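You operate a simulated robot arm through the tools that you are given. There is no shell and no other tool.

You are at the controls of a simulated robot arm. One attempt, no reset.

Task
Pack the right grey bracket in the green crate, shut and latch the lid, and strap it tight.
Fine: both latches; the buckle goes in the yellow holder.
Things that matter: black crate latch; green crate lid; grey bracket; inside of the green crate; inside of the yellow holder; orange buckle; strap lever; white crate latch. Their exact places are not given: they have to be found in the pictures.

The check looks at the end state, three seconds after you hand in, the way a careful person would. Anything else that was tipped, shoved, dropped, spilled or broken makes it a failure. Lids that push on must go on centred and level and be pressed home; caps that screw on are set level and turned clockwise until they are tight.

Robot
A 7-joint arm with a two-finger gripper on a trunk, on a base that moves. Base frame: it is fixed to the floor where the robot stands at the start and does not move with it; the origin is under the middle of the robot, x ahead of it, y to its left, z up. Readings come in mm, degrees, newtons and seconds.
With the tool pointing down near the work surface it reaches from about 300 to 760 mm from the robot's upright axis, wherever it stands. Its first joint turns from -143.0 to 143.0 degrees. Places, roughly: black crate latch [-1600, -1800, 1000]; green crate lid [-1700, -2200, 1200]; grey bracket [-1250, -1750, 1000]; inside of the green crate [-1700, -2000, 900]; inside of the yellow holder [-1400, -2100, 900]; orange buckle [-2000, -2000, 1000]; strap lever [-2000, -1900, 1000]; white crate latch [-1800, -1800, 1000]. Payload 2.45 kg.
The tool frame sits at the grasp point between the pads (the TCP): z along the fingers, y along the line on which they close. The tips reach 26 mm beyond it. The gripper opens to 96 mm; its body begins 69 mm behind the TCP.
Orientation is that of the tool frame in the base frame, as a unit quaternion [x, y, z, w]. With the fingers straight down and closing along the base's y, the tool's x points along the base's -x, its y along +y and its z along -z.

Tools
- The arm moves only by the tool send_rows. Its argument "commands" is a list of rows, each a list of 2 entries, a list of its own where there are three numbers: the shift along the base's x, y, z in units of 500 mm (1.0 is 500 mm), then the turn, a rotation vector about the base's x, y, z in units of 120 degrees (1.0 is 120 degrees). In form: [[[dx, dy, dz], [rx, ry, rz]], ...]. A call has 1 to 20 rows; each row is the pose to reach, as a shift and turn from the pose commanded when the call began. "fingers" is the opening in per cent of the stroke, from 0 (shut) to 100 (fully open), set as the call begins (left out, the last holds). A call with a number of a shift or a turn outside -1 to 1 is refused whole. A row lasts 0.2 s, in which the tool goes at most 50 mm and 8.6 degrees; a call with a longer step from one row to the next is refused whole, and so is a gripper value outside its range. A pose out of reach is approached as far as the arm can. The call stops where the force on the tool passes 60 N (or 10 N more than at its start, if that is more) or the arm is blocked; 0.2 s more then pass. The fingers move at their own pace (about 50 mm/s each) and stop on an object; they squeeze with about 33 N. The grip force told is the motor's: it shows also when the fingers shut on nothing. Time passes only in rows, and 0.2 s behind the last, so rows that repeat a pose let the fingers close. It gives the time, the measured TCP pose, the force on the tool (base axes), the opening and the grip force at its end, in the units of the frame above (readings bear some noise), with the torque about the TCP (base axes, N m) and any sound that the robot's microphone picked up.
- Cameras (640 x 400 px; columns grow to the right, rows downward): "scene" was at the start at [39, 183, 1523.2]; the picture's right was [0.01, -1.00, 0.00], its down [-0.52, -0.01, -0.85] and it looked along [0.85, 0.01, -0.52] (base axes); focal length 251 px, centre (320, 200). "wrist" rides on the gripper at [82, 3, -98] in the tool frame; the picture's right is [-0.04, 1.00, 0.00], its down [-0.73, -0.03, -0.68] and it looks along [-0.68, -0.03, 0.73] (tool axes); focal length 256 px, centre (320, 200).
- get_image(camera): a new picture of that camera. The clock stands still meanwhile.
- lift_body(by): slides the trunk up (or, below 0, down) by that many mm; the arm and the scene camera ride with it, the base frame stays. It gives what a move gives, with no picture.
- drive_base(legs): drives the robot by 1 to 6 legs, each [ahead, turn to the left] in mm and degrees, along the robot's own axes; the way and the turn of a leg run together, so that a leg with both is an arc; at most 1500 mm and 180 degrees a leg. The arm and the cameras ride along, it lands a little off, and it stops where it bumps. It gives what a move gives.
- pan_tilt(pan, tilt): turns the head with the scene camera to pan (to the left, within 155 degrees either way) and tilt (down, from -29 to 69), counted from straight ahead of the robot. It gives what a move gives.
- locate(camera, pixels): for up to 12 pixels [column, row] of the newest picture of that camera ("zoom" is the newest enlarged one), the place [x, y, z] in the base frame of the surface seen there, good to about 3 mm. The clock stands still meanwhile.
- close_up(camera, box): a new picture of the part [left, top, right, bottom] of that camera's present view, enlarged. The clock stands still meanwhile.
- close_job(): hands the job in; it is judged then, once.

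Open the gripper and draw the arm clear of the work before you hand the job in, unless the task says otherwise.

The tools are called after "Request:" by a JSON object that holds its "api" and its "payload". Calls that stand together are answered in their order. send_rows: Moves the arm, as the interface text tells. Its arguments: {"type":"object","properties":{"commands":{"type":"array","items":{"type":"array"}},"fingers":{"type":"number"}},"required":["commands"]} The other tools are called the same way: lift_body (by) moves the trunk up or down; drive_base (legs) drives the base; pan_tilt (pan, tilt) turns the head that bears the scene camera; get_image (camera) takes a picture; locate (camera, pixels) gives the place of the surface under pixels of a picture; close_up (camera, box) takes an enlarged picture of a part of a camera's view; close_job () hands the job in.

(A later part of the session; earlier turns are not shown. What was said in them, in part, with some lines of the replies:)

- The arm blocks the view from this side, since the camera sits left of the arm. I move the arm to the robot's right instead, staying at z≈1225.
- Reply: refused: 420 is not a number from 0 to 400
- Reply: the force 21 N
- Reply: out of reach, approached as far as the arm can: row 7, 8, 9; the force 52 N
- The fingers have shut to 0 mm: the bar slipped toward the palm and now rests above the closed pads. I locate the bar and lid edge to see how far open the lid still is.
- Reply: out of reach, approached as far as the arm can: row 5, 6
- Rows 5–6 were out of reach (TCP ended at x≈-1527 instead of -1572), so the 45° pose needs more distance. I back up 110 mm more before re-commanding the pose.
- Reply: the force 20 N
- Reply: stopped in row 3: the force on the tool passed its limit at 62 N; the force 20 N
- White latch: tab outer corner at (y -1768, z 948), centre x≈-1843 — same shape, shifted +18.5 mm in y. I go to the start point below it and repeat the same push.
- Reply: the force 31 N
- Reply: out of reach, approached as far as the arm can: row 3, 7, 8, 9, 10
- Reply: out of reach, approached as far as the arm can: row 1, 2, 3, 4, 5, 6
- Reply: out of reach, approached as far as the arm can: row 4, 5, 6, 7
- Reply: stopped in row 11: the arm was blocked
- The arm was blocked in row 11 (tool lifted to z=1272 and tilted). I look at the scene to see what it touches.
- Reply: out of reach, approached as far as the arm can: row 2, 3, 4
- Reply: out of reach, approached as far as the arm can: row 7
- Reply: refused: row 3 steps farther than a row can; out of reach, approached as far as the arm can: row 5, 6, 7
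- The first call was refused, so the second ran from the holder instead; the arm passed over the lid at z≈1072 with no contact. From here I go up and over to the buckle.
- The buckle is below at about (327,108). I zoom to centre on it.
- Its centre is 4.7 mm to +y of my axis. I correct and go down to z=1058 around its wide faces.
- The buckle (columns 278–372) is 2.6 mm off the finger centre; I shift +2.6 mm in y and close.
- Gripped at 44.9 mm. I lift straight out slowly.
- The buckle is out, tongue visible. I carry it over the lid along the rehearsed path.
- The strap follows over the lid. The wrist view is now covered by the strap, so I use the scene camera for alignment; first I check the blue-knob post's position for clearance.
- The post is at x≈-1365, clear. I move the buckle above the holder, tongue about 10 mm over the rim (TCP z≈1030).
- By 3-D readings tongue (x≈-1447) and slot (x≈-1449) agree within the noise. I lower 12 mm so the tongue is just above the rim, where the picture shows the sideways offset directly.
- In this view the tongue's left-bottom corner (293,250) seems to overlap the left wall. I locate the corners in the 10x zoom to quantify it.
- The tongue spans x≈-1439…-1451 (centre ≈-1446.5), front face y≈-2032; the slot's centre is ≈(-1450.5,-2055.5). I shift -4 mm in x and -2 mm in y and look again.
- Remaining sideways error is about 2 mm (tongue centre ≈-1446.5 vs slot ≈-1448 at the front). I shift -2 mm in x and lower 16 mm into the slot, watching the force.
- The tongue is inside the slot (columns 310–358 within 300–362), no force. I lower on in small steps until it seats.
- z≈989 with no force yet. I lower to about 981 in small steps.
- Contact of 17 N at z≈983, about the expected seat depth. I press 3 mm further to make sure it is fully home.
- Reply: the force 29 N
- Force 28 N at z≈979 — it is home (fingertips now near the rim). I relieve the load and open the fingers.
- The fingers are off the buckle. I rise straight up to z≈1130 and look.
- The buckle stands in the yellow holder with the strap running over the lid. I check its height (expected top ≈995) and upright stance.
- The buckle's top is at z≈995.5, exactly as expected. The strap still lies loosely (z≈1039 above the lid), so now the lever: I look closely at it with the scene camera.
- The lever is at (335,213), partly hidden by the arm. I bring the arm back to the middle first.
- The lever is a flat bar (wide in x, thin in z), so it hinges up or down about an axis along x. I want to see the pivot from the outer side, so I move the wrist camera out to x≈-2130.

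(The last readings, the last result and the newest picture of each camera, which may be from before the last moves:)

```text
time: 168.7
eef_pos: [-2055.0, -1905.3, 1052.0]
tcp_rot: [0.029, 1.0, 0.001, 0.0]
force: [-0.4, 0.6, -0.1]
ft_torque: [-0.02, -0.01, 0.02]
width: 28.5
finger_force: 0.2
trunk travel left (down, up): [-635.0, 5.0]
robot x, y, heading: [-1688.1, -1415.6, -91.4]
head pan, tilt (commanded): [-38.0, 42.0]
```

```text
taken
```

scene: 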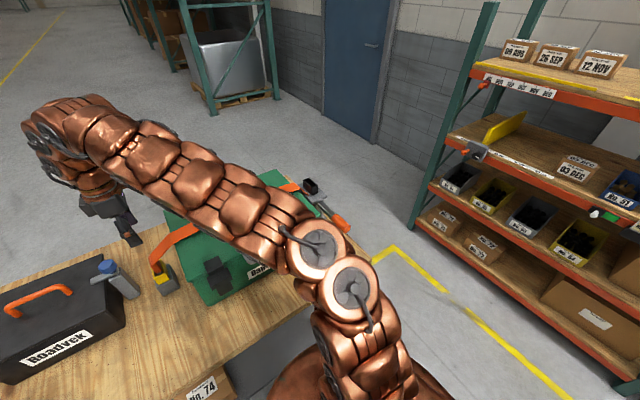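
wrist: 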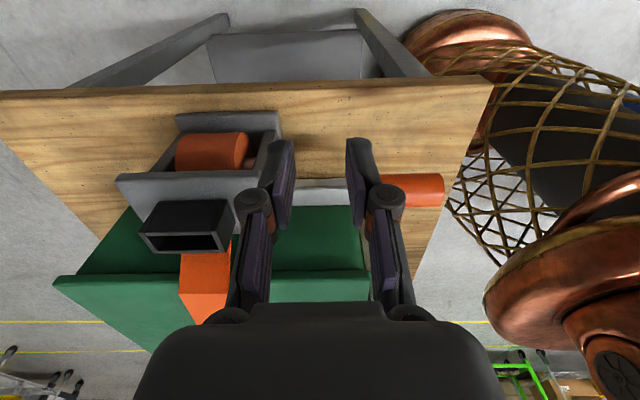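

I zoom on the stand and lever from this side.

Request:
{"api": "close_up", "payload": {"camera": "wrist", "box": [110, 90, 350, 260]}}

Request:
{"api": "locate", "payload": {"camera": "wrist", "pixels": [[210, 150], [180, 150], [245, 150], [260, 140], [255, 160], [200, 180], [225, 120], [320, 190], [430, 190], [300, 195], [270, 180], [405, 195]]}}

```text
2.35 times, centred on (230, 175) of wrist
```

zoom: 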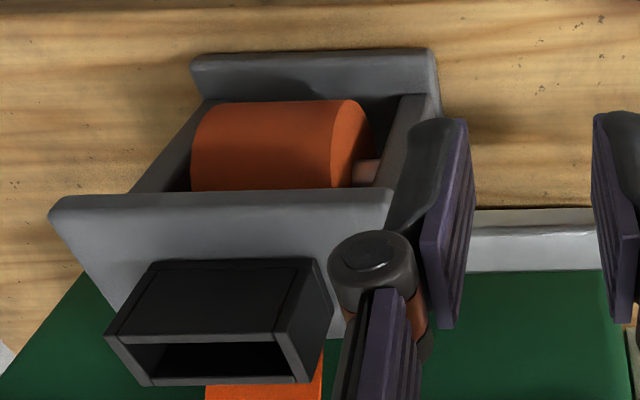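

```text
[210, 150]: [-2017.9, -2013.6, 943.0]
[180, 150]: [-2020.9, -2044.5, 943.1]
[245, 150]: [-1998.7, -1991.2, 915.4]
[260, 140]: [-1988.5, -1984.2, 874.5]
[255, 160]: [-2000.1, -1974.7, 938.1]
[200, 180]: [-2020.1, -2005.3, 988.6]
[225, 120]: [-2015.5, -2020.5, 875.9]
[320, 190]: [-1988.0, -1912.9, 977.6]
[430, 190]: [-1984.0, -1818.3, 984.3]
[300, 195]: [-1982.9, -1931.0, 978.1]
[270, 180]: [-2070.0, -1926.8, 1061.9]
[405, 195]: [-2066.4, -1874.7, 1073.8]
```

The drum sits between side walls; the lever's root is hidden by my finger. I shift +60 mm in y to see the root.

Request:
{"api": "send_rows", "payload": {"commands": [[[0, 0.06, 0], [0, 0, 0]], [[0, 0.13, 0], [0, 0, 0]]], "fingers": 0}}

Request:
{"api": "close_up", "payload": {"camera": "wrist", "box": [110, 90, 350, 260]}}

```text
time: 169.3
eef_pos: [-2055.1, -1840.0, 1049.6]
tcp_rot: [0.029, 1.0, 0.0, -0.001]
force: [0.2, 0.6, 0.0]
ft_torque: [0.01, -0.02, 0.0]
width: 0.0
finger_force: 22.2
trunk travel left (down, up): [-635.0, 5.0]
robot x, y, heading: [-1686.4, -1416.8, -91.3]
head pan, tilt (commanded): [-38.0, 42.0]
```

```text
2.35 times, centred on (230, 175) of wrist
```

zoom: 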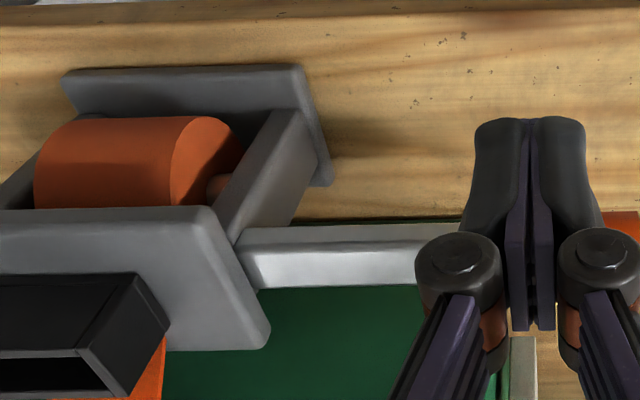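

The lever's root is at the stand's front wall under the top plate; bar 20 mm wide × 11 mm thick, grip a 28 mm cylinder centred ≈(-1976,-1835,971). I grip it from above closing along x: turn the tool -90° and go above it.

Request:
{"api": "send_rows", "payload": {"commands": [[[0.01, 0, 0.02], [0, 0, -0.068]], [[0.025, 0, 0.04], [0, 0, -0.136]], [[0.04, 0, 0.06], [0, 0, -0.204]], [[0.055, 0, 0.08], [0, 0, -0.272]], [[0.07, 0, 0.08], [0, 0, -0.34]], [[0.085, 0, 0.08], [0, 0, -0.408]], [[0.1, 0, 0.08], [0, 0, -0.476]], [[0.115, 0, 0.08], [0, 0, -0.544]], [[0.13, 0.005, 0.08], [0, 0, -0.612]], [[0.145, 0.01, 0.08], [0, 0, -0.68]], [[0.158, 0.01, 0.08], [0, 0, -0.74]]], "fingers": 65}}

Request:
{"api": "get_image", "payload": {"camera": "wrist"}}

```text
time: 171.7
eef_pos: [-1975.8, -1834.7, 1090.9]
tcp_rot: [0.721, 0.693, 0.0, 0.0]
force: [0.5, -0.7, -0.4]
ft_torque: [0.0, -0.02, 0.04]
width: 62.3
finger_force: 0.0
trunk travel left (down, up): [-635.0, 5.0]
robot x, y, heading: [-1691.6, -1418.5, -91.1]
head pan, tilt (commanded): [-38.0, 42.0]
```

```text
taken
```

wrist: 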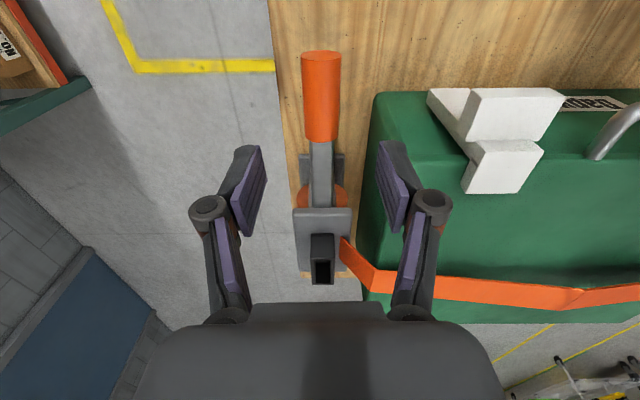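

The grip (columns 302–340) is centred under the TCP. I go down to z≈973 around it and close.

Request:
{"api": "send_rows", "payload": {"commands": [[[0, 0, -0.08], [0, 0, 0]], [[0, 0, -0.16], [0, 0, 0]], [[0, 0, -0.22], [0, 0, 0]], [[0, 0, -0.236], [0, 0, 0]]]}}

Request:
{"api": "get_image", "payload": {"camera": "wrist"}}

```text
time: 172.7
eef_pos: [-1975.0, -1834.4, 973.1]
tcp_rot: [0.72, 0.694, 0.001, 0.001]
force: [-0.9, -0.3, 0.4]
ft_torque: [0.01, 0.02, -0.01]
width: 62.5
finger_force: 0.1
trunk travel left (down, up): [-635.0, 5.0]
robot x, y, heading: [-1688.6, -1415.1, -91.1]
head pan, tilt (commanded): [-38.0, 42.0]
```

```text
taken
```

wrist: 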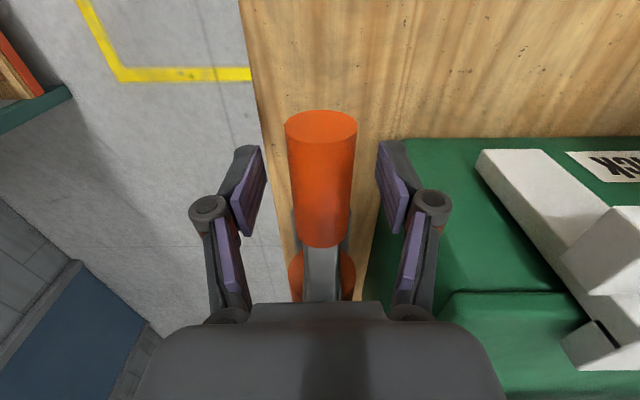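

The grip lies between the pads. I close on it.

Request:
{"api": "send_rows", "payload": {"commands": [[[0, 0, 0], [0, 0, 0]], [[0, 0, 0], [0, 0, 0]], [[0, 0, 0], [0, 0, 0]], [[0, 0, 0], [0, 0, 0]]], "fingers": 0}}

```text
time: 173.7
eef_pos: [-1974.6, -1835.9, 975.1]
tcp_rot: [0.72, 0.694, 0.0, 0.001]
force: [6.9, 1.2, -0.8]
ft_torque: [0.18, -0.07, -1.12]
width: 31.0
finger_force: 44.7
trunk travel left (down, up): [-635.0, 5.0]
robot x, y, heading: [-1689.1, -1419.5, -90.8]
head pan, tilt (commanded): [-38.0, 42.0]
```

Gripped at 31 mm. I test gently: lift 8 mm and read the force.

Request:
{"api": "send_rows", "payload": {"commands": [[[0, 0, 0.004], [0, 0, -0.01]], [[0, 0, 0.01], [0, 0, -0.017]], [[0, -0.0005, 0.016], [0, 0, -0.017]]]}}

```text
time: 174.5
eef_pos: [-1974.1, -1837.3, 980.6]
tcp_rot: [0.732, 0.681, 0.001, 0.0]
force: [17.1, 3.9, -43.5]
ft_torque: [0.14, -0.11, 0.25]
width: 30.9
finger_force: 44.8
trunk travel left (down, up): [-635.0, 5.0]
robot x, y, heading: [-1687.2, -1417.6, -91.2]
head pan, tilt (commanded): [-38.0, 42.0]
```

Lifting is resisted with 43 N, so it seems blocked upward. I go back and test downward by the same amount.

Request:
{"api": "send_rows", "payload": {"commands": [[[0, 0, -0.008], [0, 0, 0]], [[0, 0.0005, -0.016], [0, 0, 0]], [[-0.002, 0.0005, -0.016], [0, 0, 0]]]}}

Request:
{"api": "send_rows", "payload": {"commands": [[[0, 0, -0.006], [0, 0, 0]], [[0, 0, -0.012], [0, 0, 0]]]}}

```text
time: 175.3
eef_pos: [-1974.3, -1835.7, 974.4]
tcp_rot: [0.732, 0.681, -0.002, 0.001]
force: [27.3, -6.2, 11.9]
ft_torque: [-1.39, -0.34, 0.15]
width: 30.9
finger_force: 44.9
trunk travel left (down, up): [-635.0, 5.0]
robot x, y, heading: [-1689.6, -1419.8, -91.1]
head pan, tilt (commanded): [-38.0, 42.0]
```

```text
time: 175.9
eef_pos: [-1974.4, -1837.8, 966.9]
tcp_rot: [0.733, 0.681, 0.0, 0.001]
force: [28.3, -15.1, 13.2]
ft_torque: [-1.37, -0.34, 0.1]
width: 30.9
finger_force: 45.0
trunk travel left (down, up): [-635.0, 5.0]
robot x, y, heading: [-1688.5, -1418.4, -91.0]
head pan, tilt (commanded): [-38.0, 42.0]
```

Downward it gave way with little change in force; there's also a sideways 28 N, so I shift +3.5 mm in x and look at whether the lever has actually moved.

Request:
{"api": "send_rows", "payload": {"commands": [[[0.004, 0, 0], [0, 0, 0]], [[0.007, 0, 0], [0, 0, 0]]]}}

Request:
{"api": "get_image", "payload": {"camera": "wrist"}}

Request:
{"api": "get_image", "payload": {"camera": "scene"}}

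```text
time: 176.5
eef_pos: [-1973.9, -1835.7, 967.0]
tcp_rot: [0.733, 0.68, -0.002, -0.002]
force: [4.5, -19.8, 8.1]
ft_torque: [-0.7, 0.24, 0.3]
width: 30.3
finger_force: 44.7
trunk travel left (down, up): [-635.0, 5.0]
robot x, y, heading: [-1690.0, -1420.6, -91.2]
head pan, tilt (commanded): [-38.0, 42.0]
```

```text
taken
```

wrist: 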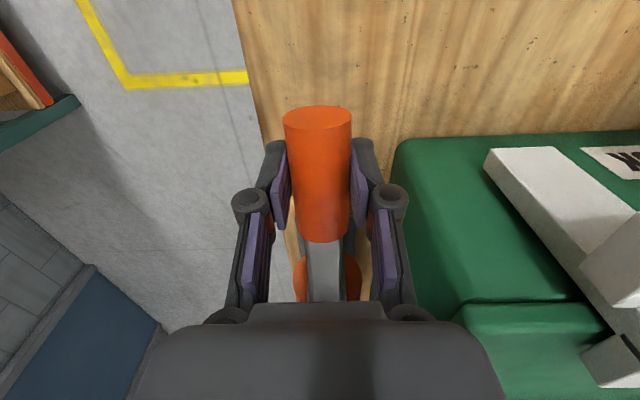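

```text
taken
```

scene: 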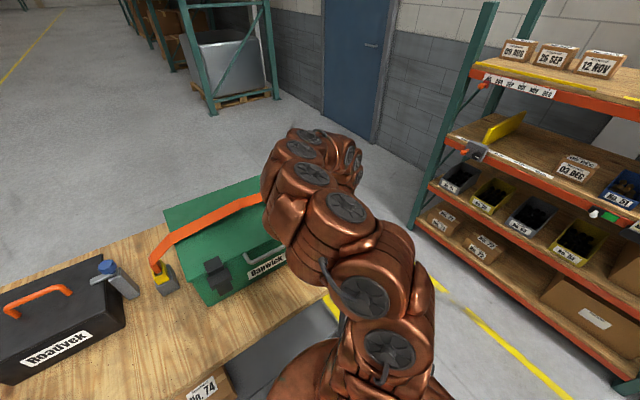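

The grip moved down together with the fingers (its end face got farther), so down is the free direction. I continue downward along the arc (pivot ≈ y -1966, z 974) in small steps.

Request:
{"api": "send_rows", "payload": {"commands": [[[0, -0.004, -0.01], [0, 0, 0]], [[0, -0.006, -0.02], [0, 0, 0]], [[0, -0.008, -0.032], [0, 0, 0]]]}}

```text
time: 177.3
eef_pos: [-1974.5, -1837.7, 951.0]
tcp_rot: [0.733, 0.68, 0.0, -0.001]
force: [-7.1, -0.4, 11.3]
ft_torque: [-1.12, 0.28, 0.24]
width: 30.7
finger_force: 44.9
trunk travel left (down, up): [-635.0, 5.0]
robot x, y, heading: [-1686.0, -1415.7, -91.2]
head pan, tilt (commanded): [-38.0, 42.0]
```

It moves steadily with about 11 N. I continue to about 30 degrees.

Request:
{"api": "send_rows", "payload": {"commands": [[[0.001, -0.003, -0.012], [0, 0, 0]], [[0.002, -0.007, -0.024], [0, 0, 0]], [[0.002, -0.011, -0.036], [0, 0, 0]], [[0.002, -0.017, -0.05], [0, 0, 0]]]}}

Request:
{"api": "get_image", "payload": {"camera": "wrist"}}

```text
time: 178.3
eef_pos: [-1975.2, -1845.3, 926.2]
tcp_rot: [0.733, 0.68, 0.0, -0.001]
force: [-35.8, 11.6, 9.5]
ft_torque: [-1.01, 0.46, 0.26]
width: 30.5
finger_force: 44.8
trunk travel left (down, up): [-635.0, 5.0]
robot x, y, heading: [-1691.8, -1417.9, -91.3]
head pan, tilt (commanded): [-38.0, 42.0]
```

```text
taken
```

wrist: 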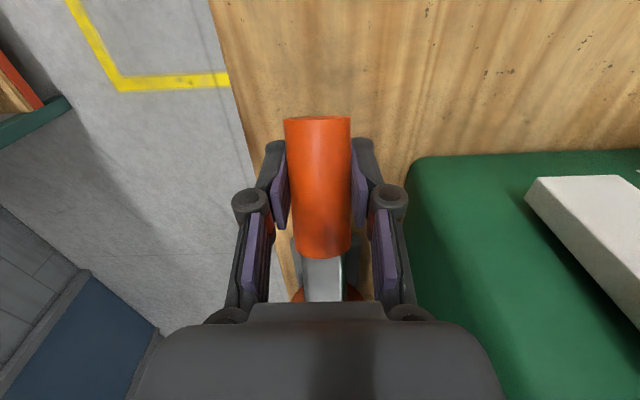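

The lever is going down (its end face now points away). There is a side force of -36 N, so I shift -4 mm in x and check.

Request:
{"api": "send_rows", "payload": {"commands": [[[-0.004, 0, 0], [0, 0, 0]], [[-0.008, 0, 0], [0, 0, 0]]]}}

```text
time: 178.9
eef_pos: [-1974.8, -1845.4, 925.2]
tcp_rot: [0.731, 0.682, 0.003, 0.001]
force: [-4.7, 25.4, -8.8]
ft_torque: [0.32, -0.1, 0.36]
width: 30.3
finger_force: 45.2
trunk travel left (down, up): [-635.0, 5.0]
robot x, y, heading: [-1690.0, -1417.4, -91.1]
head pan, tilt (commanded): [-38.0, 42.0]
```

I correct y by +3 mm and continue down to about 32 degrees.

Request:
{"api": "send_rows", "payload": {"commands": [[[0, 0.005, -0.002], [0, 0, 0]], [[0, 0.001, -0.012], [0, 0, 0]], [[0, -0.003, -0.022], [0, 0, 0]], [[0, -0.009, -0.034], [0, 0, 0]]]}}

Request:
{"api": "get_image", "payload": {"camera": "wrist"}}

```text
time: 179.9
eef_pos: [-1975.5, -1853.5, 909.6]
tcp_rot: [0.733, 0.681, -0.001, 0.001]
force: [-1.6, 0.3, 14.2]
ft_torque: [-0.93, 0.13, 0.42]
width: 30.4
finger_force: 44.8
trunk travel left (down, up): [-635.0, 5.0]
robot x, y, heading: [-1687.2, -1419.0, -91.3]
head pan, tilt (commanded): [-38.0, 42.0]
```

```text
taken
```

wrist: 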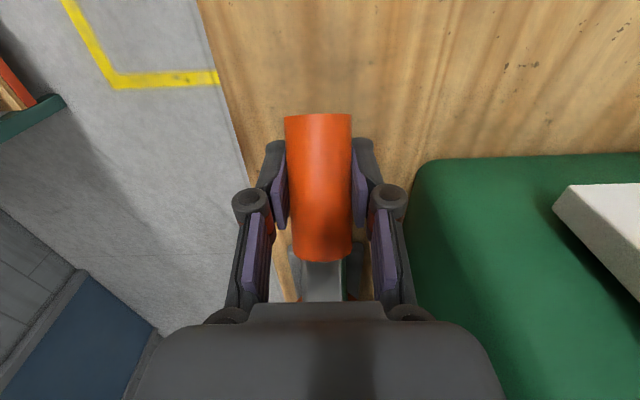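

Still moving with ~14 N. I continue a few degrees further, watching for a stop.

Request:
{"api": "send_rows", "payload": {"commands": [[[0, -0.004, -0.008], [0, 0, 0]], [[0, -0.009, -0.016], [0, 0, 0]], [[0, -0.013, -0.022], [0, 0, 0]]]}}

Request:
{"api": "get_image", "payload": {"camera": "scene"}}

```text
time: 180.7
eef_pos: [-1975.7, -1857.4, 899.9]
tcp_rot: [0.732, 0.681, -0.001, -0.001]
force: [6.7, 13.3, 31.9]
ft_torque: [0.46, 0.1, 0.23]
width: 30.5
finger_force: 45.2
trunk travel left (down, up): [-635.0, 5.0]
robot x, y, heading: [-1689.4, -1420.8, -91.1]
head pan, tilt (commanded): [-38.0, 42.0]
```

```text
taken
```

scene: 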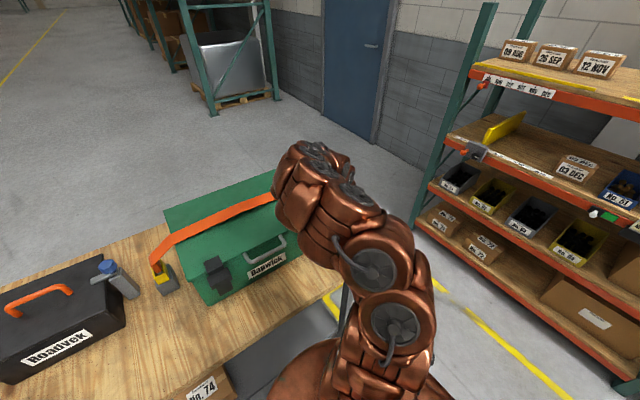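

The resistance rises to ~34 N perpendicular to the lever: it has reached its stop at about 34° down. I press 2 mm more to be sure, then zoom on the strap over the lid.

Request:
{"api": "send_rows", "payload": {"commands": [[[0, -0.002, -0.003], [0, 0, 0]], [[0, -0.003, -0.004], [0, 0, 0]]]}}

Request:
{"api": "close_up", "payload": {"camera": "scene", "box": [140, 170, 300, 310]}}

```text
time: 181.3
eef_pos: [-1975.7, -1858.1, 897.2]
tcp_rot: [0.732, 0.681, 0.0, 0.0]
force: [3.8, 19.1, 28.3]
ft_torque: [0.24, 0.15, 0.33]
width: 29.9
finger_force: 44.6
trunk travel left (down, up): [-635.0, 5.0]
robot x, y, heading: [-1686.6, -1420.2, -91.1]
head pan, tilt (commanded): [-38.0, 42.0]
```

```text
2.86 times, centred on (220, 240) of scene
```

zoom: 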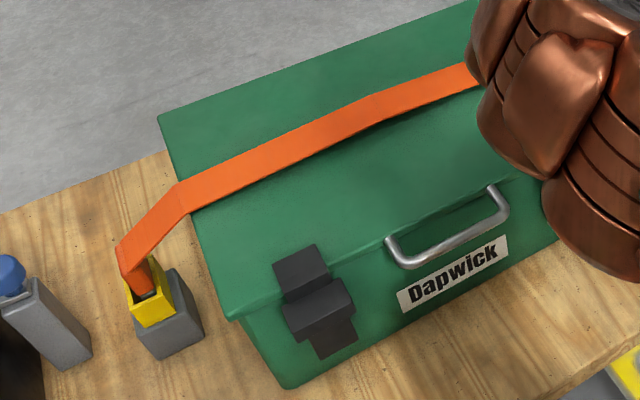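

The strap still shows a bow in the middle. I measure its height above the lid (lid top z=1026) at several points.

Request:
{"api": "locate", "payload": {"camera": "zoom", "pixels": [[185, 195], [220, 182], [280, 155], [330, 130], [370, 112], [410, 95], [460, 78], [145, 235], [300, 215], [250, 130]]}}

```text
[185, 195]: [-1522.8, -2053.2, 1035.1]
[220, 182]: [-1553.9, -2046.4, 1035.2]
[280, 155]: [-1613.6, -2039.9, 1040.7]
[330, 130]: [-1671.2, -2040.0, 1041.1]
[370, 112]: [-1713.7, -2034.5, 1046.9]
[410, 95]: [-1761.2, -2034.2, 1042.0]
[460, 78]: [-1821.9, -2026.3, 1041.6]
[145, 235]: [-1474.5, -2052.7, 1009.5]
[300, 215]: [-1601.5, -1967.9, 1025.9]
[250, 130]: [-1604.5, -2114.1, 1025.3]
```

The strap is bowed 9–20 mm over the lid, so it is still slack. This looks like a ratchet: I raise the lever again to horizontal and see how the strap reacts to strokes.

Request:
{"api": "send_rows", "payload": {"commands": [[[0, 0.01, 0.023], [0, 0, 0]], [[0, 0.0204, 0.0432], [0, 0, 0]], [[0, 0.0292, 0.0644], [0, 0, 0]], [[0, 0.036, 0.086], [0, 0, 0]], [[0, 0.041, 0.1086], [0, 0, 0]], [[0, 0.044, 0.1312], [0, 0, 0]], [[0, 0.045, 0.152], [0, 0, 0]]]}}

Request:
{"api": "close_up", "payload": {"camera": "scene", "box": [140, 170, 300, 310]}}

Request:
{"api": "locate", "payload": {"camera": "zoom", "pixels": [[185, 195], [220, 182], [280, 155], [330, 130], [370, 112], [410, 95], [460, 78]]}}

```text
time: 182.9
eef_pos: [-1974.2, -1837.9, 969.9]
tcp_rot: [0.733, 0.681, 0.003, 0.0]
force: [28.4, -15.3, -41.7]
ft_torque: [0.0, 0.18, 0.16]
width: 30.5
finger_force: 45.1
trunk travel left (down, up): [-635.0, 5.0]
robot x, y, heading: [-1686.7, -1420.1, -91.3]
head pan, tilt (commanded): [-38.0, 42.0]
```

```text
2.86 times, centred on (220, 240) of scene
```

zoom: 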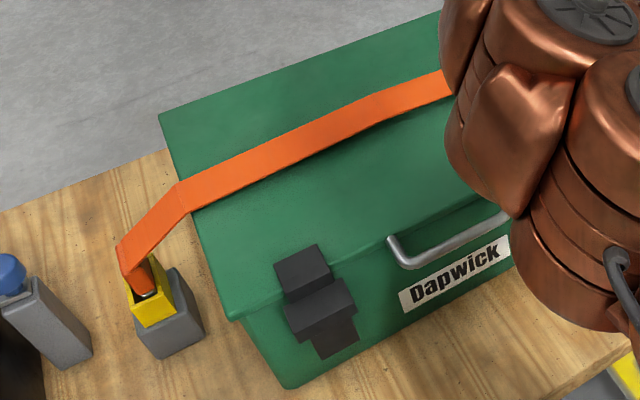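

```text
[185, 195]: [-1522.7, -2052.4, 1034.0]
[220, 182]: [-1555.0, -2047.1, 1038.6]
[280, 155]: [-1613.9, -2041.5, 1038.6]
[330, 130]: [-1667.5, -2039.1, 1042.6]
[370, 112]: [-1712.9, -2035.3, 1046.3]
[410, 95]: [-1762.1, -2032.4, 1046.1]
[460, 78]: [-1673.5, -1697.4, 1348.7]
```

The strap did not change with this stroke, and the upper stop is at horizontal. I push the lever down again and this time press beyond 34° in small steps, reading the force for a hard stop or a snap.

Request:
{"api": "send_rows", "payload": {"commands": [[[0, -0.001, -0.016], [0, 0, 0]], [[0, -0.004, -0.04], [0, 0, 0]], [[-0.002, -0.009, -0.064], [0, 0, 0]], [[-0.004, -0.016, -0.086], [0, 0, 0]], [[-0.004, -0.025, -0.107], [0, 0, 0]], [[-0.004, -0.035, -0.13], [0, 0, 0]]]}}

Request:
{"api": "send_rows", "payload": {"commands": [[[0, -0.003, -0.005], [0, 0, 0]], [[0, -0.006, -0.01], [0, 0, 0]]]}}

Request:
{"api": "send_rows", "payload": {"commands": [[[0, -0.003, -0.005], [0, 0, 0]], [[0, -0.005, -0.008], [0, 0, 0]]]}}

```text
time: 184.3
eef_pos: [-1976.5, -1853.6, 909.0]
tcp_rot: [0.732, 0.681, 0.0, 0.0]
force: [50.0, 11.8, 5.2]
ft_torque: [-0.83, 0.04, 0.23]
width: 29.9
finger_force: 44.8
trunk travel left (down, up): [-635.0, 5.0]
robot x, y, heading: [-1687.9, -1416.5, -91.1]
head pan, tilt (commanded): [-38.0, 42.0]
```

```text
time: 184.9
eef_pos: [-1976.8, -1856.8, 903.7]
tcp_rot: [0.733, 0.68, 0.001, 0.0]
force: [53.4, 14.9, 4.9]
ft_torque: [-1.01, 0.31, 0.13]
width: 29.8
finger_force: 45.2
trunk travel left (down, up): [-635.0, 5.0]
robot x, y, heading: [-1687.4, -1415.4, -91.1]
head pan, tilt (commanded): [-38.0, 42.0]
```

```text
time: 185.5
eef_pos: [-1975.5, -1860.0, 898.3]
tcp_rot: [0.732, 0.681, -0.001, 0.0]
force: [52.8, 15.5, 4.9]
ft_torque: [-1.09, 0.46, 0.07]
width: 29.7
finger_force: 45.0
trunk travel left (down, up): [-635.0, 5.0]
robot x, y, heading: [-1687.5, -1415.9, -91.3]
head pan, tilt (commanded): [-38.0, 42.0]
```

There is a +50 N side force (my x shift was wrong) and no stop yet at z≈898. I shift +6 mm in x to relieve it, then go on down slowly.

Request:
{"api": "send_rows", "payload": {"commands": [[[0.006, 0, 0], [0, 0, 0]], [[0.012, 0, 0], [0, 0, 0]]]}}

Request:
{"api": "send_rows", "payload": {"commands": [[[0, -0.003, -0.004], [0, 0, 0]], [[0, -0.003, -0.004], [0, 0, 0]]]}}

Request:
{"api": "get_image", "payload": {"camera": "wrist"}}

```text
time: 186.1
eef_pos: [-1975.9, -1860.0, 898.3]
tcp_rot: [0.734, 0.679, -0.003, -0.001]
force: [-4.6, 12.5, -1.0]
ft_torque: [-0.03, 0.42, 0.1]
width: 29.8
finger_force: 44.8
trunk travel left (down, up): [-635.0, 5.0]
robot x, y, heading: [-1688.8, -1417.0, -91.4]
head pan, tilt (commanded): [-38.0, 42.0]
```

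```text
time: 186.7
eef_pos: [-1976.7, -1860.8, 897.3]
tcp_rot: [0.733, 0.68, -0.002, 0.0]
force: [-29.1, 20.9, 21.6]
ft_torque: [-0.43, 0.19, 0.33]
width: 29.9
finger_force: 45.0
trunk travel left (down, up): [-635.0, 5.0]
robot x, y, heading: [-1689.3, -1414.4, -91.2]
head pan, tilt (commanded): [-38.0, 42.0]
```

```text
taken
```

wrist: 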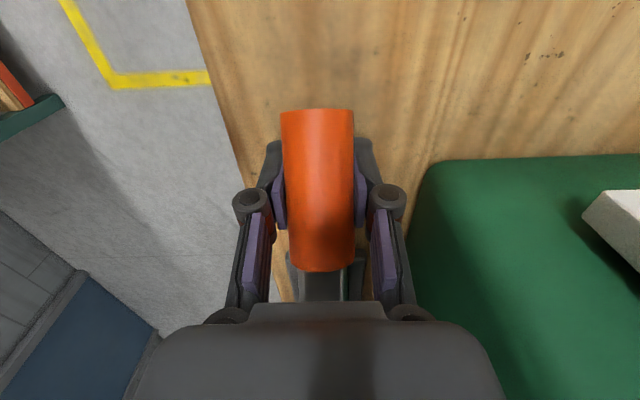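

There is a stop at z≈897 (about 35° down). I release the grip and back off upward to see where the lever stays and what the strap does.

Request:
{"api": "send_rows", "payload": {"commands": [[[0, 0.002, 0.002], [0, 0, 0]], [[0, 0.002, 0.002], [0, 0, 0]], [[0, 0.002, 0.002], [0, 0, 0]], [[0, 0.002, 0.002], [0, 0, 0]]], "fingers": 65}}

Request:
{"api": "send_rows", "payload": {"commands": [[[0, 0, 0.05], [0, 0, 0]], [[0, 0, 0.12], [0, 0, 0]], [[0, 0, 0.2], [0, 0, 0]], [[0, 0, 0.28], [0, 0, 0]], [[0, 0, 0.36], [0, 0, 0]]]}}

Request:
{"api": "get_image", "payload": {"camera": "wrist"}}

Request:
{"api": "close_up", "payload": {"camera": "scene", "box": [140, 130, 380, 310]}}

```text
time: 187.7
eef_pos: [-1971.9, -1860.8, 898.7]
tcp_rot: [0.732, 0.681, 0.0, 0.0]
force: [2.2, -3.5, 4.1]
ft_torque: [0.26, 0.17, 0.06]
width: 62.5
finger_force: 0.1
trunk travel left (down, up): [-635.0, 5.0]
robot x, y, heading: [-1686.9, -1420.7, -91.0]
head pan, tilt (commanded): [-38.0, 42.0]
```

```text
time: 188.9
eef_pos: [-1973.5, -1862.8, 1077.1]
tcp_rot: [0.732, 0.681, 0.001, 0.0]
force: [-0.8, -0.1, -0.1]
ft_torque: [0.03, -0.03, -0.02]
width: 62.5
finger_force: 0.2
trunk travel left (down, up): [-635.0, 5.0]
robot x, y, heading: [-1688.4, -1419.4, -91.0]
head pan, tilt (commanded): [-38.0, 42.0]
```

```text
taken
```

wrist: 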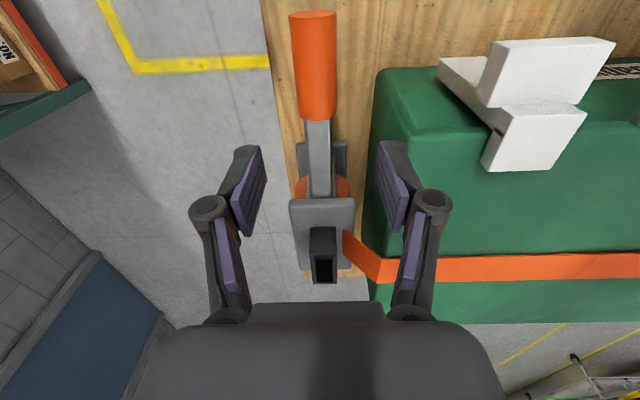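

```text
2.22 times, centred on (260, 220) of scene
```

zoom: 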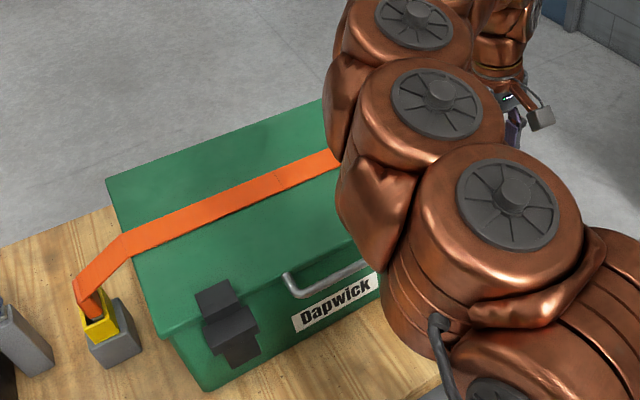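

The strap now runs straight across the lid in the wrist view (earlier it bent upward near (570,300)). I locate strap points and the lever's end.

Request:
{"api": "locate", "payload": {"camera": "wrist", "pixels": [[400, 268], [500, 268], [560, 266], [620, 265], [312, 18], [315, 60], [315, 110], [318, 150], [318, 190], [322, 205], [450, 220], [560, 220]]}}

Request:
{"api": "locate", "payload": {"camera": "zoom", "pixels": [[140, 240], [180, 222], [220, 204], [260, 188], [300, 170], [325, 160], [100, 275]]}}

```text
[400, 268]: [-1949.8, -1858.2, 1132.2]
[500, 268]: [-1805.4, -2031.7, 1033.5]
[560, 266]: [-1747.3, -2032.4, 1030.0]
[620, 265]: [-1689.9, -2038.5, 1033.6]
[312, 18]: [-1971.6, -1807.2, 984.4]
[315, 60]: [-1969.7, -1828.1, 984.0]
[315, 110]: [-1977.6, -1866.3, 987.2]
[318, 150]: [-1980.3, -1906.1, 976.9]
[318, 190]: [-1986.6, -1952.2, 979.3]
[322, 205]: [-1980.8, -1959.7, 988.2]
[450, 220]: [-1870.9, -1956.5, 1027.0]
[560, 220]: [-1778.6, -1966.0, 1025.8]
```

```text
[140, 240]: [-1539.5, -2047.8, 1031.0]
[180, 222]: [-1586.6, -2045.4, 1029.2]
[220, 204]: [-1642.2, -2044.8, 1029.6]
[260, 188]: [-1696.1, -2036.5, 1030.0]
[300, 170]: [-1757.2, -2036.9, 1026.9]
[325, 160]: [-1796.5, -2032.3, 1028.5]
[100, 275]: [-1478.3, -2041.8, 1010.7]
```

The strap now lies flat on the lid (z≈1029–1031) and the lever has sprung back to horizontal: it is a ratchet, and strokes take up the slack. I do one more stroke to make sure it's tight; first I align over the grip again.

Request:
{"api": "send_rows", "payload": {"commands": [[[-0.006, 0.03, -0.02], [0, 0, 0]], [[-0.006, 0.056, -0.06], [0, 0, 0]]]}}

Request:
{"api": "get_image", "payload": {"camera": "wrist"}}

```text
time: 189.5
eef_pos: [-1976.6, -1834.4, 1045.2]
tcp_rot: [0.733, 0.68, -0.001, 0.0]
force: [-0.7, 0.3, -0.5]
ft_torque: [0.01, 0.02, 0.03]
width: 62.3
finger_force: 0.0
trunk travel left (down, up): [-635.0, 5.0]
robot x, y, heading: [-1685.9, -1413.7, -91.2]
head pan, tilt (commanded): [-38.0, 42.0]
```

```text
taken
```

wrist: 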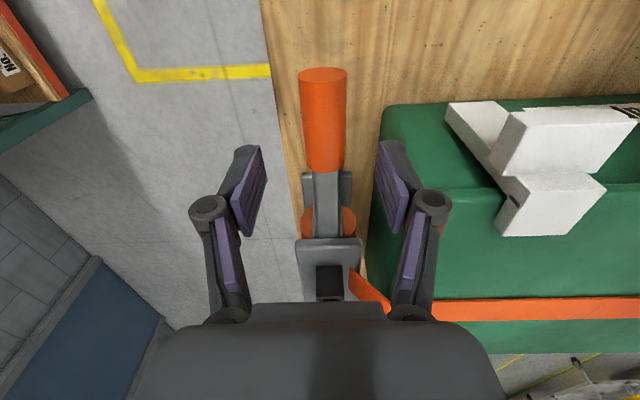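

The grip's centre is at column 323.5, 2 mm to +x. I correct, go down and close again.

Request:
{"api": "send_rows", "payload": {"commands": [[[0.004, 0, -0.07], [0, 0, 0]], [[0.004, 0, -0.13], [0, 0, 0]], [[0.004, 0, -0.144], [0, 0, 0]]]}}

Request:
{"api": "send_rows", "payload": {"commands": [[[0, 0, 0], [0, 0, 0]], [[0, 0, 0], [0, 0, 0]], [[0, 0, 0], [0, 0, 0]], [[0, 0, 0], [0, 0, 0]]], "fingers": 0}}

```text
time: 190.3
eef_pos: [-1974.1, -1832.5, 972.7]
tcp_rot: [0.733, 0.68, 0.0, 0.001]
force: [0.2, -0.3, -0.7]
ft_torque: [-0.02, -0.03, 0.03]
width: 62.3
finger_force: 0.1
trunk travel left (down, up): [-635.0, 5.0]
robot x, y, heading: [-1688.1, -1420.2, -91.0]
head pan, tilt (commanded): [-38.0, 42.0]
```

```text
time: 191.3
eef_pos: [-1973.4, -1832.6, 973.3]
tcp_rot: [0.733, 0.681, -0.001, 0.001]
force: [-11.3, -1.2, 1.5]
ft_torque: [-0.12, 0.17, 0.25]
width: 30.3
finger_force: 45.3
trunk travel left (down, up): [-635.0, 5.0]
robot x, y, heading: [-1685.8, -1418.8, -91.1]
head pan, tilt (commanded): [-38.0, 42.0]
```

I press the lever down along its arc, reading forces on the way.

Request:
{"api": "send_rows", "payload": {"commands": [[[-0.003, -0.001, -0.023], [0, 0, 0]], [[-0.004, -0.004, -0.0466], [0, 0, 0]], [[-0.0045, -0.009, -0.069], [0, 0, 0]], [[-0.005, -0.016, -0.0916], [0, 0, 0]]]}}

Request:
{"api": "send_rows", "payload": {"commands": [[[-0.0005, -0.009, -0.022], [0, 0, 0]], [[-0.001, -0.02, -0.0424], [0, 0, 0]]]}}

Request:
{"api": "send_rows", "payload": {"commands": [[[-0.0005, -0.007, -0.012], [0, 0, 0]], [[-0.001, -0.015, -0.0236], [0, 0, 0]]]}}

```text
time: 192.3
eef_pos: [-1974.9, -1840.1, 930.0]
tcp_rot: [0.732, 0.681, 0.0, 0.001]
force: [6.6, 3.4, 9.9]
ft_torque: [-0.9, -0.03, 0.39]
width: 30.3
finger_force: 45.3
trunk travel left (down, up): [-635.0, 5.0]
robot x, y, heading: [-1686.8, -1419.4, -90.9]
head pan, tilt (commanded): [-38.0, 42.0]
```

```text
time: 192.9
eef_pos: [-1974.5, -1849.9, 906.8]
tcp_rot: [0.733, 0.681, 0.0, 0.001]
force: [8.7, 6.4, 8.0]
ft_torque: [-0.78, 0.06, 0.42]
width: 30.1
finger_force: 44.9
trunk travel left (down, up): [-635.0, 5.0]
robot x, y, heading: [-1686.3, -1417.2, -91.0]
head pan, tilt (commanded): [-38.0, 42.0]
```

```text
time: 193.5
eef_pos: [-1976.2, -1855.7, 897.7]
tcp_rot: [0.733, 0.68, -0.001, 0.001]
force: [14.7, 17.3, 14.9]
ft_torque: [-0.04, 0.04, 0.26]
width: 29.8
finger_force: 45.0
trunk travel left (down, up): [-635.0, 5.0]
robot x, y, heading: [-1688.1, -1421.7, -91.1]
head pan, tilt (commanded): [-38.0, 42.0]
```

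The stop is reached again at z≈897. I press 2 mm more, release, rise, and measure the strap again.

Request:
{"api": "send_rows", "payload": {"commands": [[[0, -0.003, -0.004], [0, 0, 0]], [[0, -0.003, -0.004], [0, 0, 0]]]}}

Request:
{"api": "send_rows", "payload": {"commands": [[[0, 0.003, 0.004], [0, 0, 0]], [[0, 0.003, 0.004], [0, 0, 0]], [[0, 0.003, 0.004], [0, 0, 0]], [[0, 0.003, 0.004], [0, 0, 0]]], "fingers": 65}}

Request:
{"api": "get_image", "payload": {"camera": "wrist"}}

```text
time: 194.1
eef_pos: [-1976.3, -1856.6, 896.8]
tcp_rot: [0.733, 0.68, -0.001, 0.0]
force: [19.5, 21.2, 27.7]
ft_torque: [0.17, 0.17, 0.26]
width: 29.5
finger_force: 44.9
trunk travel left (down, up): [-635.0, 5.0]
robot x, y, heading: [-1689.6, -1416.9, -91.0]
head pan, tilt (commanded): [-38.0, 42.0]
```

```text
time: 195.1
eef_pos: [-1976.9, -1860.2, 896.4]
tcp_rot: [0.732, 0.681, 0.0, -0.001]
force: [-0.8, -5.1, 4.0]
ft_torque: [0.29, -0.06, 0.0]
width: 62.3
finger_force: 0.0
trunk travel left (down, up): [-635.0, 5.0]
robot x, y, heading: [-1688.9, -1413.1, -91.3]
head pan, tilt (commanded): [-38.0, 42.0]
```

```text
taken
```

wrist: 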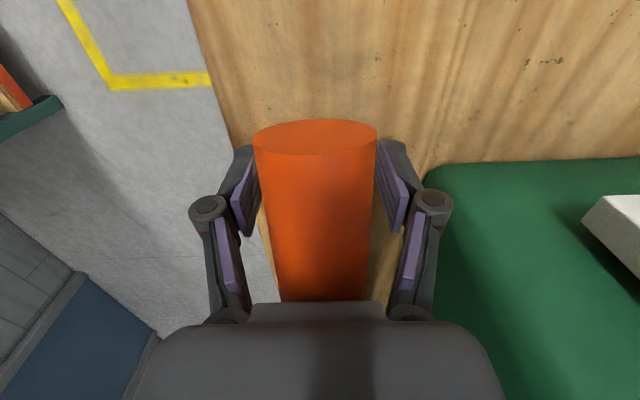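

The lever has sprung up against the palm. I rise straight up to free it and then measure the strap.

Request:
{"api": "send_rows", "payload": {"commands": [[[0, 0, 0.03], [0, 0, 0]], [[0, 0.0, 0.1], [0, 0, 0]], [[0, 0.0, 0.18], [0, 0, 0]], [[0, 0.0, 0.27], [0, 0, 0]], [[0, 0.0, 0.36], [0, 0, 0]]]}}

Request:
{"api": "get_image", "payload": {"camera": "wrist"}}

Request:
{"api": "close_up", "payload": {"camera": "scene", "box": [140, 130, 380, 310]}}

Request:
{"api": "locate", "payload": {"camera": "zoom", "pixels": [[140, 240], [180, 222], [220, 204], [260, 188], [300, 170], [325, 160], [100, 275]]}}

```text
time: 196.3
eef_pos: [-1977.9, -1859.8, 1076.7]
tcp_rot: [0.733, 0.68, 0.0, -0.001]
force: [-0.2, -0.9, -0.7]
ft_torque: [0.03, -0.02, 0.03]
width: 62.4
finger_force: 0.1
trunk travel left (down, up): [-635.0, 5.0]
robot x, y, heading: [-1685.3, -1414.6, -91.1]
head pan, tilt (commanded): [-38.0, 42.0]
```

```text
taken
```

wrist: 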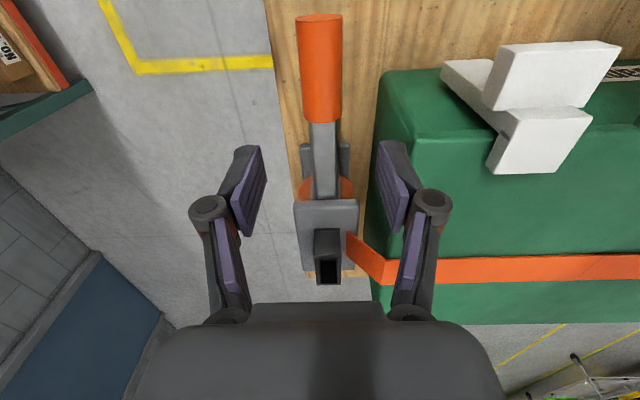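

```text
2.22 times, centred on (260, 220) of scene
```

zoom: 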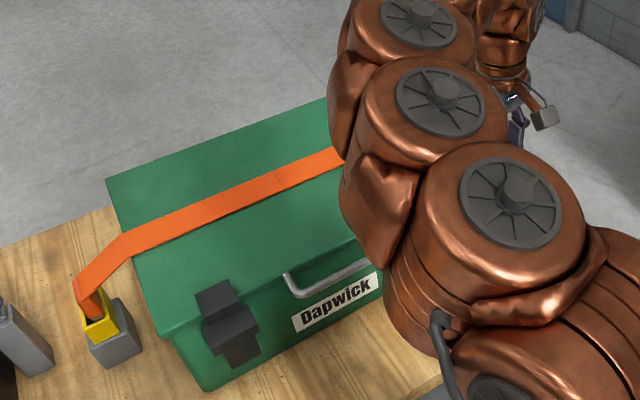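

```text
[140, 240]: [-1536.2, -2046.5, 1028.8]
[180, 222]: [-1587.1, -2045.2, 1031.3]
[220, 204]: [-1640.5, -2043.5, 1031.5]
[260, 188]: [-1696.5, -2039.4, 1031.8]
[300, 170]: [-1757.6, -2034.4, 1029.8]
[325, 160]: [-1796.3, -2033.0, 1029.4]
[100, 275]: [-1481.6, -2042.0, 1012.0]
```

The strap reads flat at 1029–1032 again, so the third stroke found no more slack. I zoom closely on the strap's middle and edges for any remaining gap.

Request:
{"api": "close_up", "payload": {"camera": "scene", "box": [180, 180, 270, 250]}}

Request:
{"api": "close_up", "payload": {"camera": "wrist", "box": [340, 200, 640, 340]}}

```text
5.71 times, centred on (225, 215) of scene
```

zoom: 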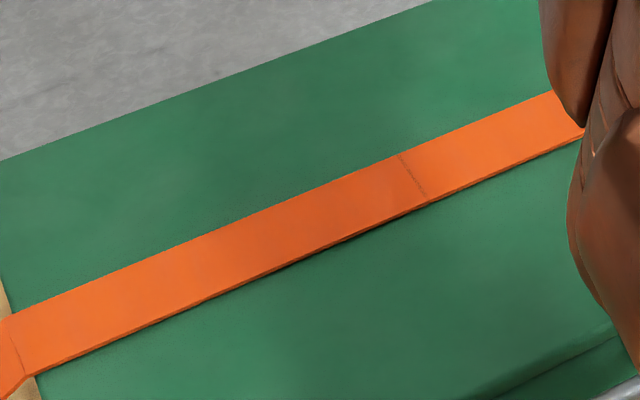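

```text
2.13 times, centred on (490, 270) of wrist
```

zoom: 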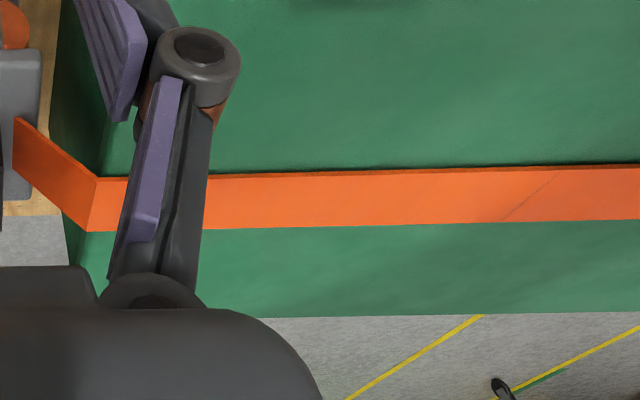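

The strap lies flat over its whole length. I draw the arm up and back clear of the work to inspect everything.

Request:
{"api": "send_rows", "payload": {"commands": [[[0, 0.02, 0.06], [0, 0, 0]], [[0, 0.06, 0.13], [0, 0, 0]], [[0, 0.12, 0.2], [0, 0, 0]], [[0, 0.18, 0.26], [0, 0, 0]], [[0, 0.24, 0.28], [0, 0, 0]]]}}

Request:
{"api": "pan_tilt", "payload": {"pan": -8, "tilt": 45}}

Request:
{"api": "get_image", "payload": {"camera": "scene"}}

```text
time: 197.5
eef_pos: [-1979.5, -1737.3, 1216.9]
tcp_rot: [0.733, 0.681, 0.0, 0.001]
force: [-0.5, -0.4, -0.4]
ft_torque: [0.02, 0.0, -0.01]
width: 62.5
finger_force: 0.1
trunk travel left (down, up): [-635.0, 5.0]
robot x, y, heading: [-1687.8, -1418.1, -91.2]
head pan, tilt (commanded): [-38.0, 42.0]
```

```text
time: 198.4
eef_pos: [-1977.3, -1738.6, 1217.0]
tcp_rot: [0.732, 0.681, 0.001, -0.001]
force: [0.7, 0.5, 0.5]
ft_torque: [-0.01, 0.0, 0.01]
width: 62.2
finger_force: 0.0
trunk travel left (down, up): [-635.0, 5.0]
robot x, y, heading: [-1687.4, -1417.4, -91.0]
head pan, tilt (commanded): [-8.0, 45.0]
```

```text
taken
```

scene: 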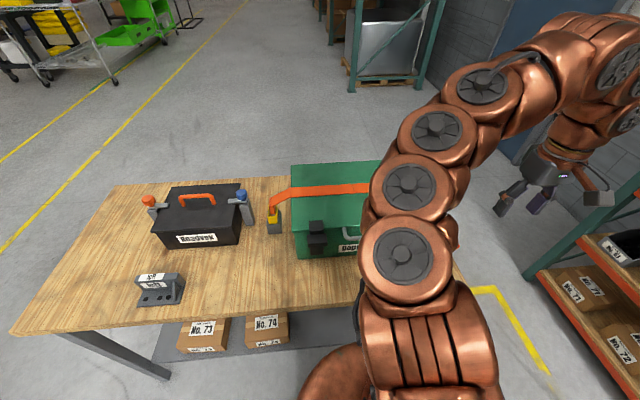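

I drive back 250 mm to be clear of the work and get a full view.

Request:
{"api": "drive_base", "payload": {"legs": [[-250, 0]]}}

Request:
{"api": "pan_tilt", "payload": {"pan": -5, "tilt": 35}}

Request:
{"api": "get_image", "payload": {"camera": "scene"}}

Request:
{"api": "close_up", "payload": {"camera": "scene", "box": [240, 120, 480, 270]}}

```text
time: 200.2
eef_pos: [-1970.3, -1495.2, 1216.5]
tcp_rot: [0.73, 0.684, 0.001, 0.001]
force: [-0.2, 0.2, -0.4]
ft_torque: [0.03, 0.04, 0.0]
width: 62.2
finger_force: 0.0
trunk travel left (down, up): [-635.0, 5.0]
robot x, y, heading: [-1684.9, -1170.8, -90.8]
head pan, tilt (commanded): [-8.0, 45.0]
```

```text
time: 200.9
eef_pos: [-1972.3, -1496.3, 1217.1]
tcp_rot: [0.729, 0.685, 0.0, 0.0]
force: [-1.0, -0.6, -0.2]
ft_torque: [0.03, -0.01, 0.02]
width: 62.3
finger_force: 0.0
trunk travel left (down, up): [-635.0, 5.0]
robot x, y, heading: [-1684.5, -1175.7, -90.8]
head pan, tilt (commanded): [-5.0, 35.0]
```

```text
taken
```

scene: 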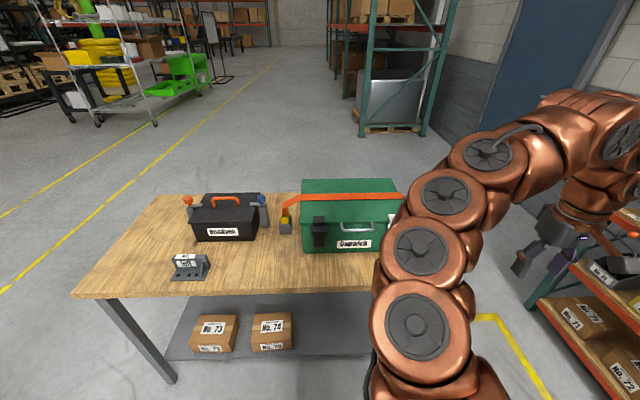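

```text
2.67 times, centred on (360, 195) of scene
```

zoom: 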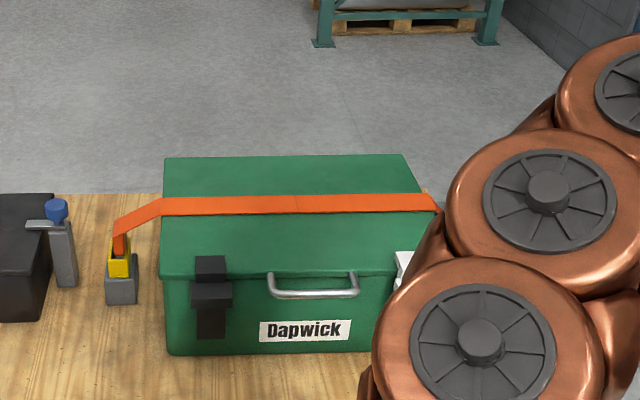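

The strap is straight across. The arm hides the right side, so I swing it to the robot's left to check the white latch and lever.

Request:
{"api": "send_rows", "payload": {"commands": [[[0.08, -0.02, 0.01], [0, 0, 0]], [[0.16, -0.05, 0.02], [0, 0, 0]], [[0.24, -0.08, 0.02], [0, 0, 0]], [[0.32, -0.1, 0.02], [0, 0, 0]], [[0.4, -0.12, 0.02], [0, 0, 0]], [[0.48, -0.13, 0.02], [0, 0, 0]], [[0.56, -0.13, 0.02], [0, 0, 0]], [[0.64, -0.13, 0.02], [0, 0, 0]], [[0.72, -0.13, 0.02], [0, 0, 0]], [[0.8, -0.12, 0.02], [0, 0, 0]]]}}

Request:
{"api": "pan_tilt", "payload": {"pan": -20, "tilt": 35}}

Request:
{"api": "get_image", "payload": {"camera": "scene"}}

```text
time: 203.1
eef_pos: [-1572.7, -1557.4, 1227.0]
tcp_rot: [0.73, 0.683, 0.001, 0.0]
force: [-0.6, 0.3, 0.0]
ft_torque: [-0.01, 0.0, -0.02]
width: 62.8
finger_force: 0.1
trunk travel left (down, up): [-635.0, 5.0]
robot x, y, heading: [-1683.9, -1170.8, -91.0]
head pan, tilt (commanded): [-5.0, 35.0]
```

```text
time: 203.9
eef_pos: [-1573.1, -1556.2, 1226.9]
tcp_rot: [0.729, 0.684, 0.0, -0.001]
force: [0.3, 0.3, 0.8]
ft_torque: [-0.04, -0.03, -0.04]
width: 62.5
finger_force: 0.0
trunk travel left (down, up): [-635.0, 5.0]
robot x, y, heading: [-1685.4, -1169.8, -90.7]
head pan, tilt (commanded): [-20.0, 35.0]
```

```text
taken
```

scene: 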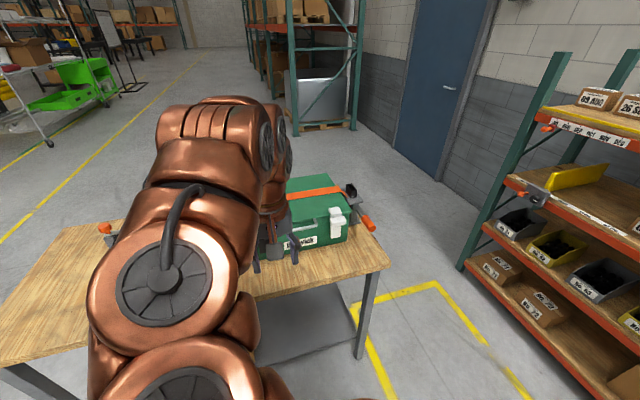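

I zoom on the crate's right side: white latch, strap end, lever.

Request:
{"api": "close_up", "payload": {"camera": "scene", "box": [270, 160, 400, 260]}}

Request:
{"api": "locate", "payload": {"camera": "zoom", "pixels": [[480, 300], [430, 240], [300, 150], [330, 130], [180, 180], [250, 160], [395, 250], [350, 300], [340, 240]]}}

```text
4.00 times, centred on (335, 210) of scene
```

zoom: 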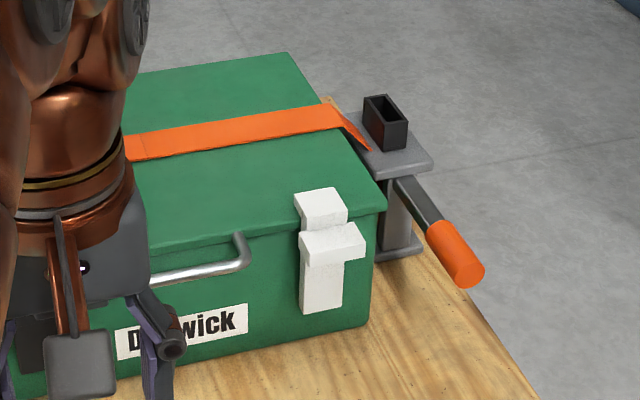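

```text
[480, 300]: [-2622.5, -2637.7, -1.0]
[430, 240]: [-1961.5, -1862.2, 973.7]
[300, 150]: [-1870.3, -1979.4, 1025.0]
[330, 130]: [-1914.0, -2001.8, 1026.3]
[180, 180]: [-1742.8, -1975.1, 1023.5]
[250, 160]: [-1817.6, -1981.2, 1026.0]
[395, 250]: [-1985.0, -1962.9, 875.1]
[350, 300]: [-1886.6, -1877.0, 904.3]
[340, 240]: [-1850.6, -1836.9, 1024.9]
```

The white latch, strap and lever look right. I open the gripper fully and check the holder, buckle and lid once more through the wrist camera.

Request:
{"api": "send_rows", "payload": {"commands": [[[0, 0, 0], [0, 0, 0]], [[0, 0, 0], [0, 0, 0]], [[0, 0, 0], [0, 0, 0]], [[0, 0, 0], [0, 0, 0]]], "fingers": 100}}

Request:
{"api": "get_image", "payload": {"camera": "wrist"}}

```text
time: 204.9
eef_pos: [-1572.1, -1557.5, 1226.6]
tcp_rot: [0.729, 0.684, -0.001, 0.0]
force: [0.1, -1.0, 0.0]
ft_torque: [0.01, 0.0, 0.01]
width: 96.0
finger_force: 0.0
trunk travel left (down, up): [-635.0, 5.0]
robot x, y, heading: [-1687.9, -1174.0, -91.0]
head pan, tilt (commanded): [-20.0, 35.0]
```

```text
taken
```

wrist: 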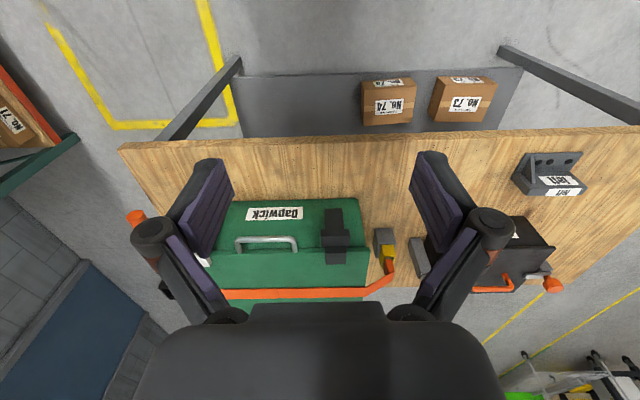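

I zoom on the holder and the strap here to confirm the buckle is still seated.

Request:
{"api": "close_up", "payload": {"camera": "wrist", "box": [310, 200, 440, 310]}}

Request:
{"api": "locate", "payload": {"camera": "zoom", "pixels": [[325, 300], [330, 270], [345, 330], [300, 230], [350, 240], [150, 180], [100, 330], [200, 340]]}}

```text
3.64 times, centred on (375, 255) of wrist
```

zoom: 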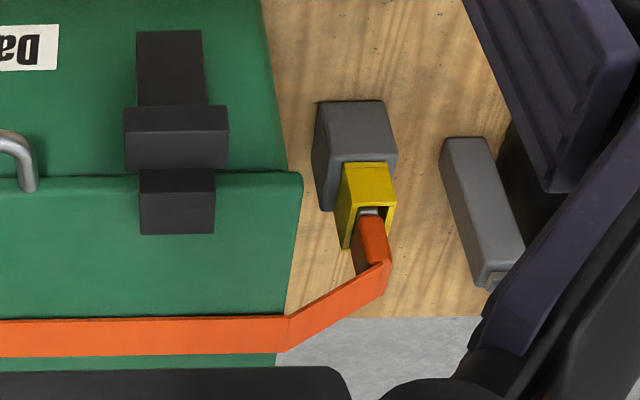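

```text
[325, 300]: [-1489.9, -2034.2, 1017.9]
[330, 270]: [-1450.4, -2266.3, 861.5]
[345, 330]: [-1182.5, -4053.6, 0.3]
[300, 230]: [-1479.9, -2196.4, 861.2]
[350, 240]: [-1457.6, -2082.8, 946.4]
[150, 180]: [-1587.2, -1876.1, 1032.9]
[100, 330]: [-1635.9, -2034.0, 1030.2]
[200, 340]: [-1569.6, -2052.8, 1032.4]
```

Everything checks: bracket inside, lid level, both latches over the lid, buckle seated in the yellow holder, strap flat and tight, gripper open and clear of the table. I hand in the job.

Request:
{"api": "close_job", "payload": {}}

```text
The job is handed in.
```

I packed the right grey bracket in the green crate, shut the lid, closed both latches and strapped the crate tight, then handed the job in. I have no result from the check yet.

- **Bracket:** it stands upright on the crate floor, placed gently and released cleanly.
- **Lid:** it is shut and level, with the top reading about z 1026 mm at every point I measured.
- **Latches:** the black and the white latch both stand upright with their teeth over the lid edge. Each resisted firmly when pressed further.
- **Buckle:** it is seated in the yellow holder at the depth I expected. I put it back in its black socket once and gripped it again the other way, because the arm could not reach the holder with the first grip.
- **Strap:** the lever works as a ratchet and springs back to horizontal by itself. I gave it three strokes: the strap went flat on the lid after the second, and the third found no more slack. I judged it tight by sight, as no reading confirms the tension directly.

The left bracket, the black toolbox and the boxes on the shelf look as they were. The gripper is open and the arm is clear in front of the table.
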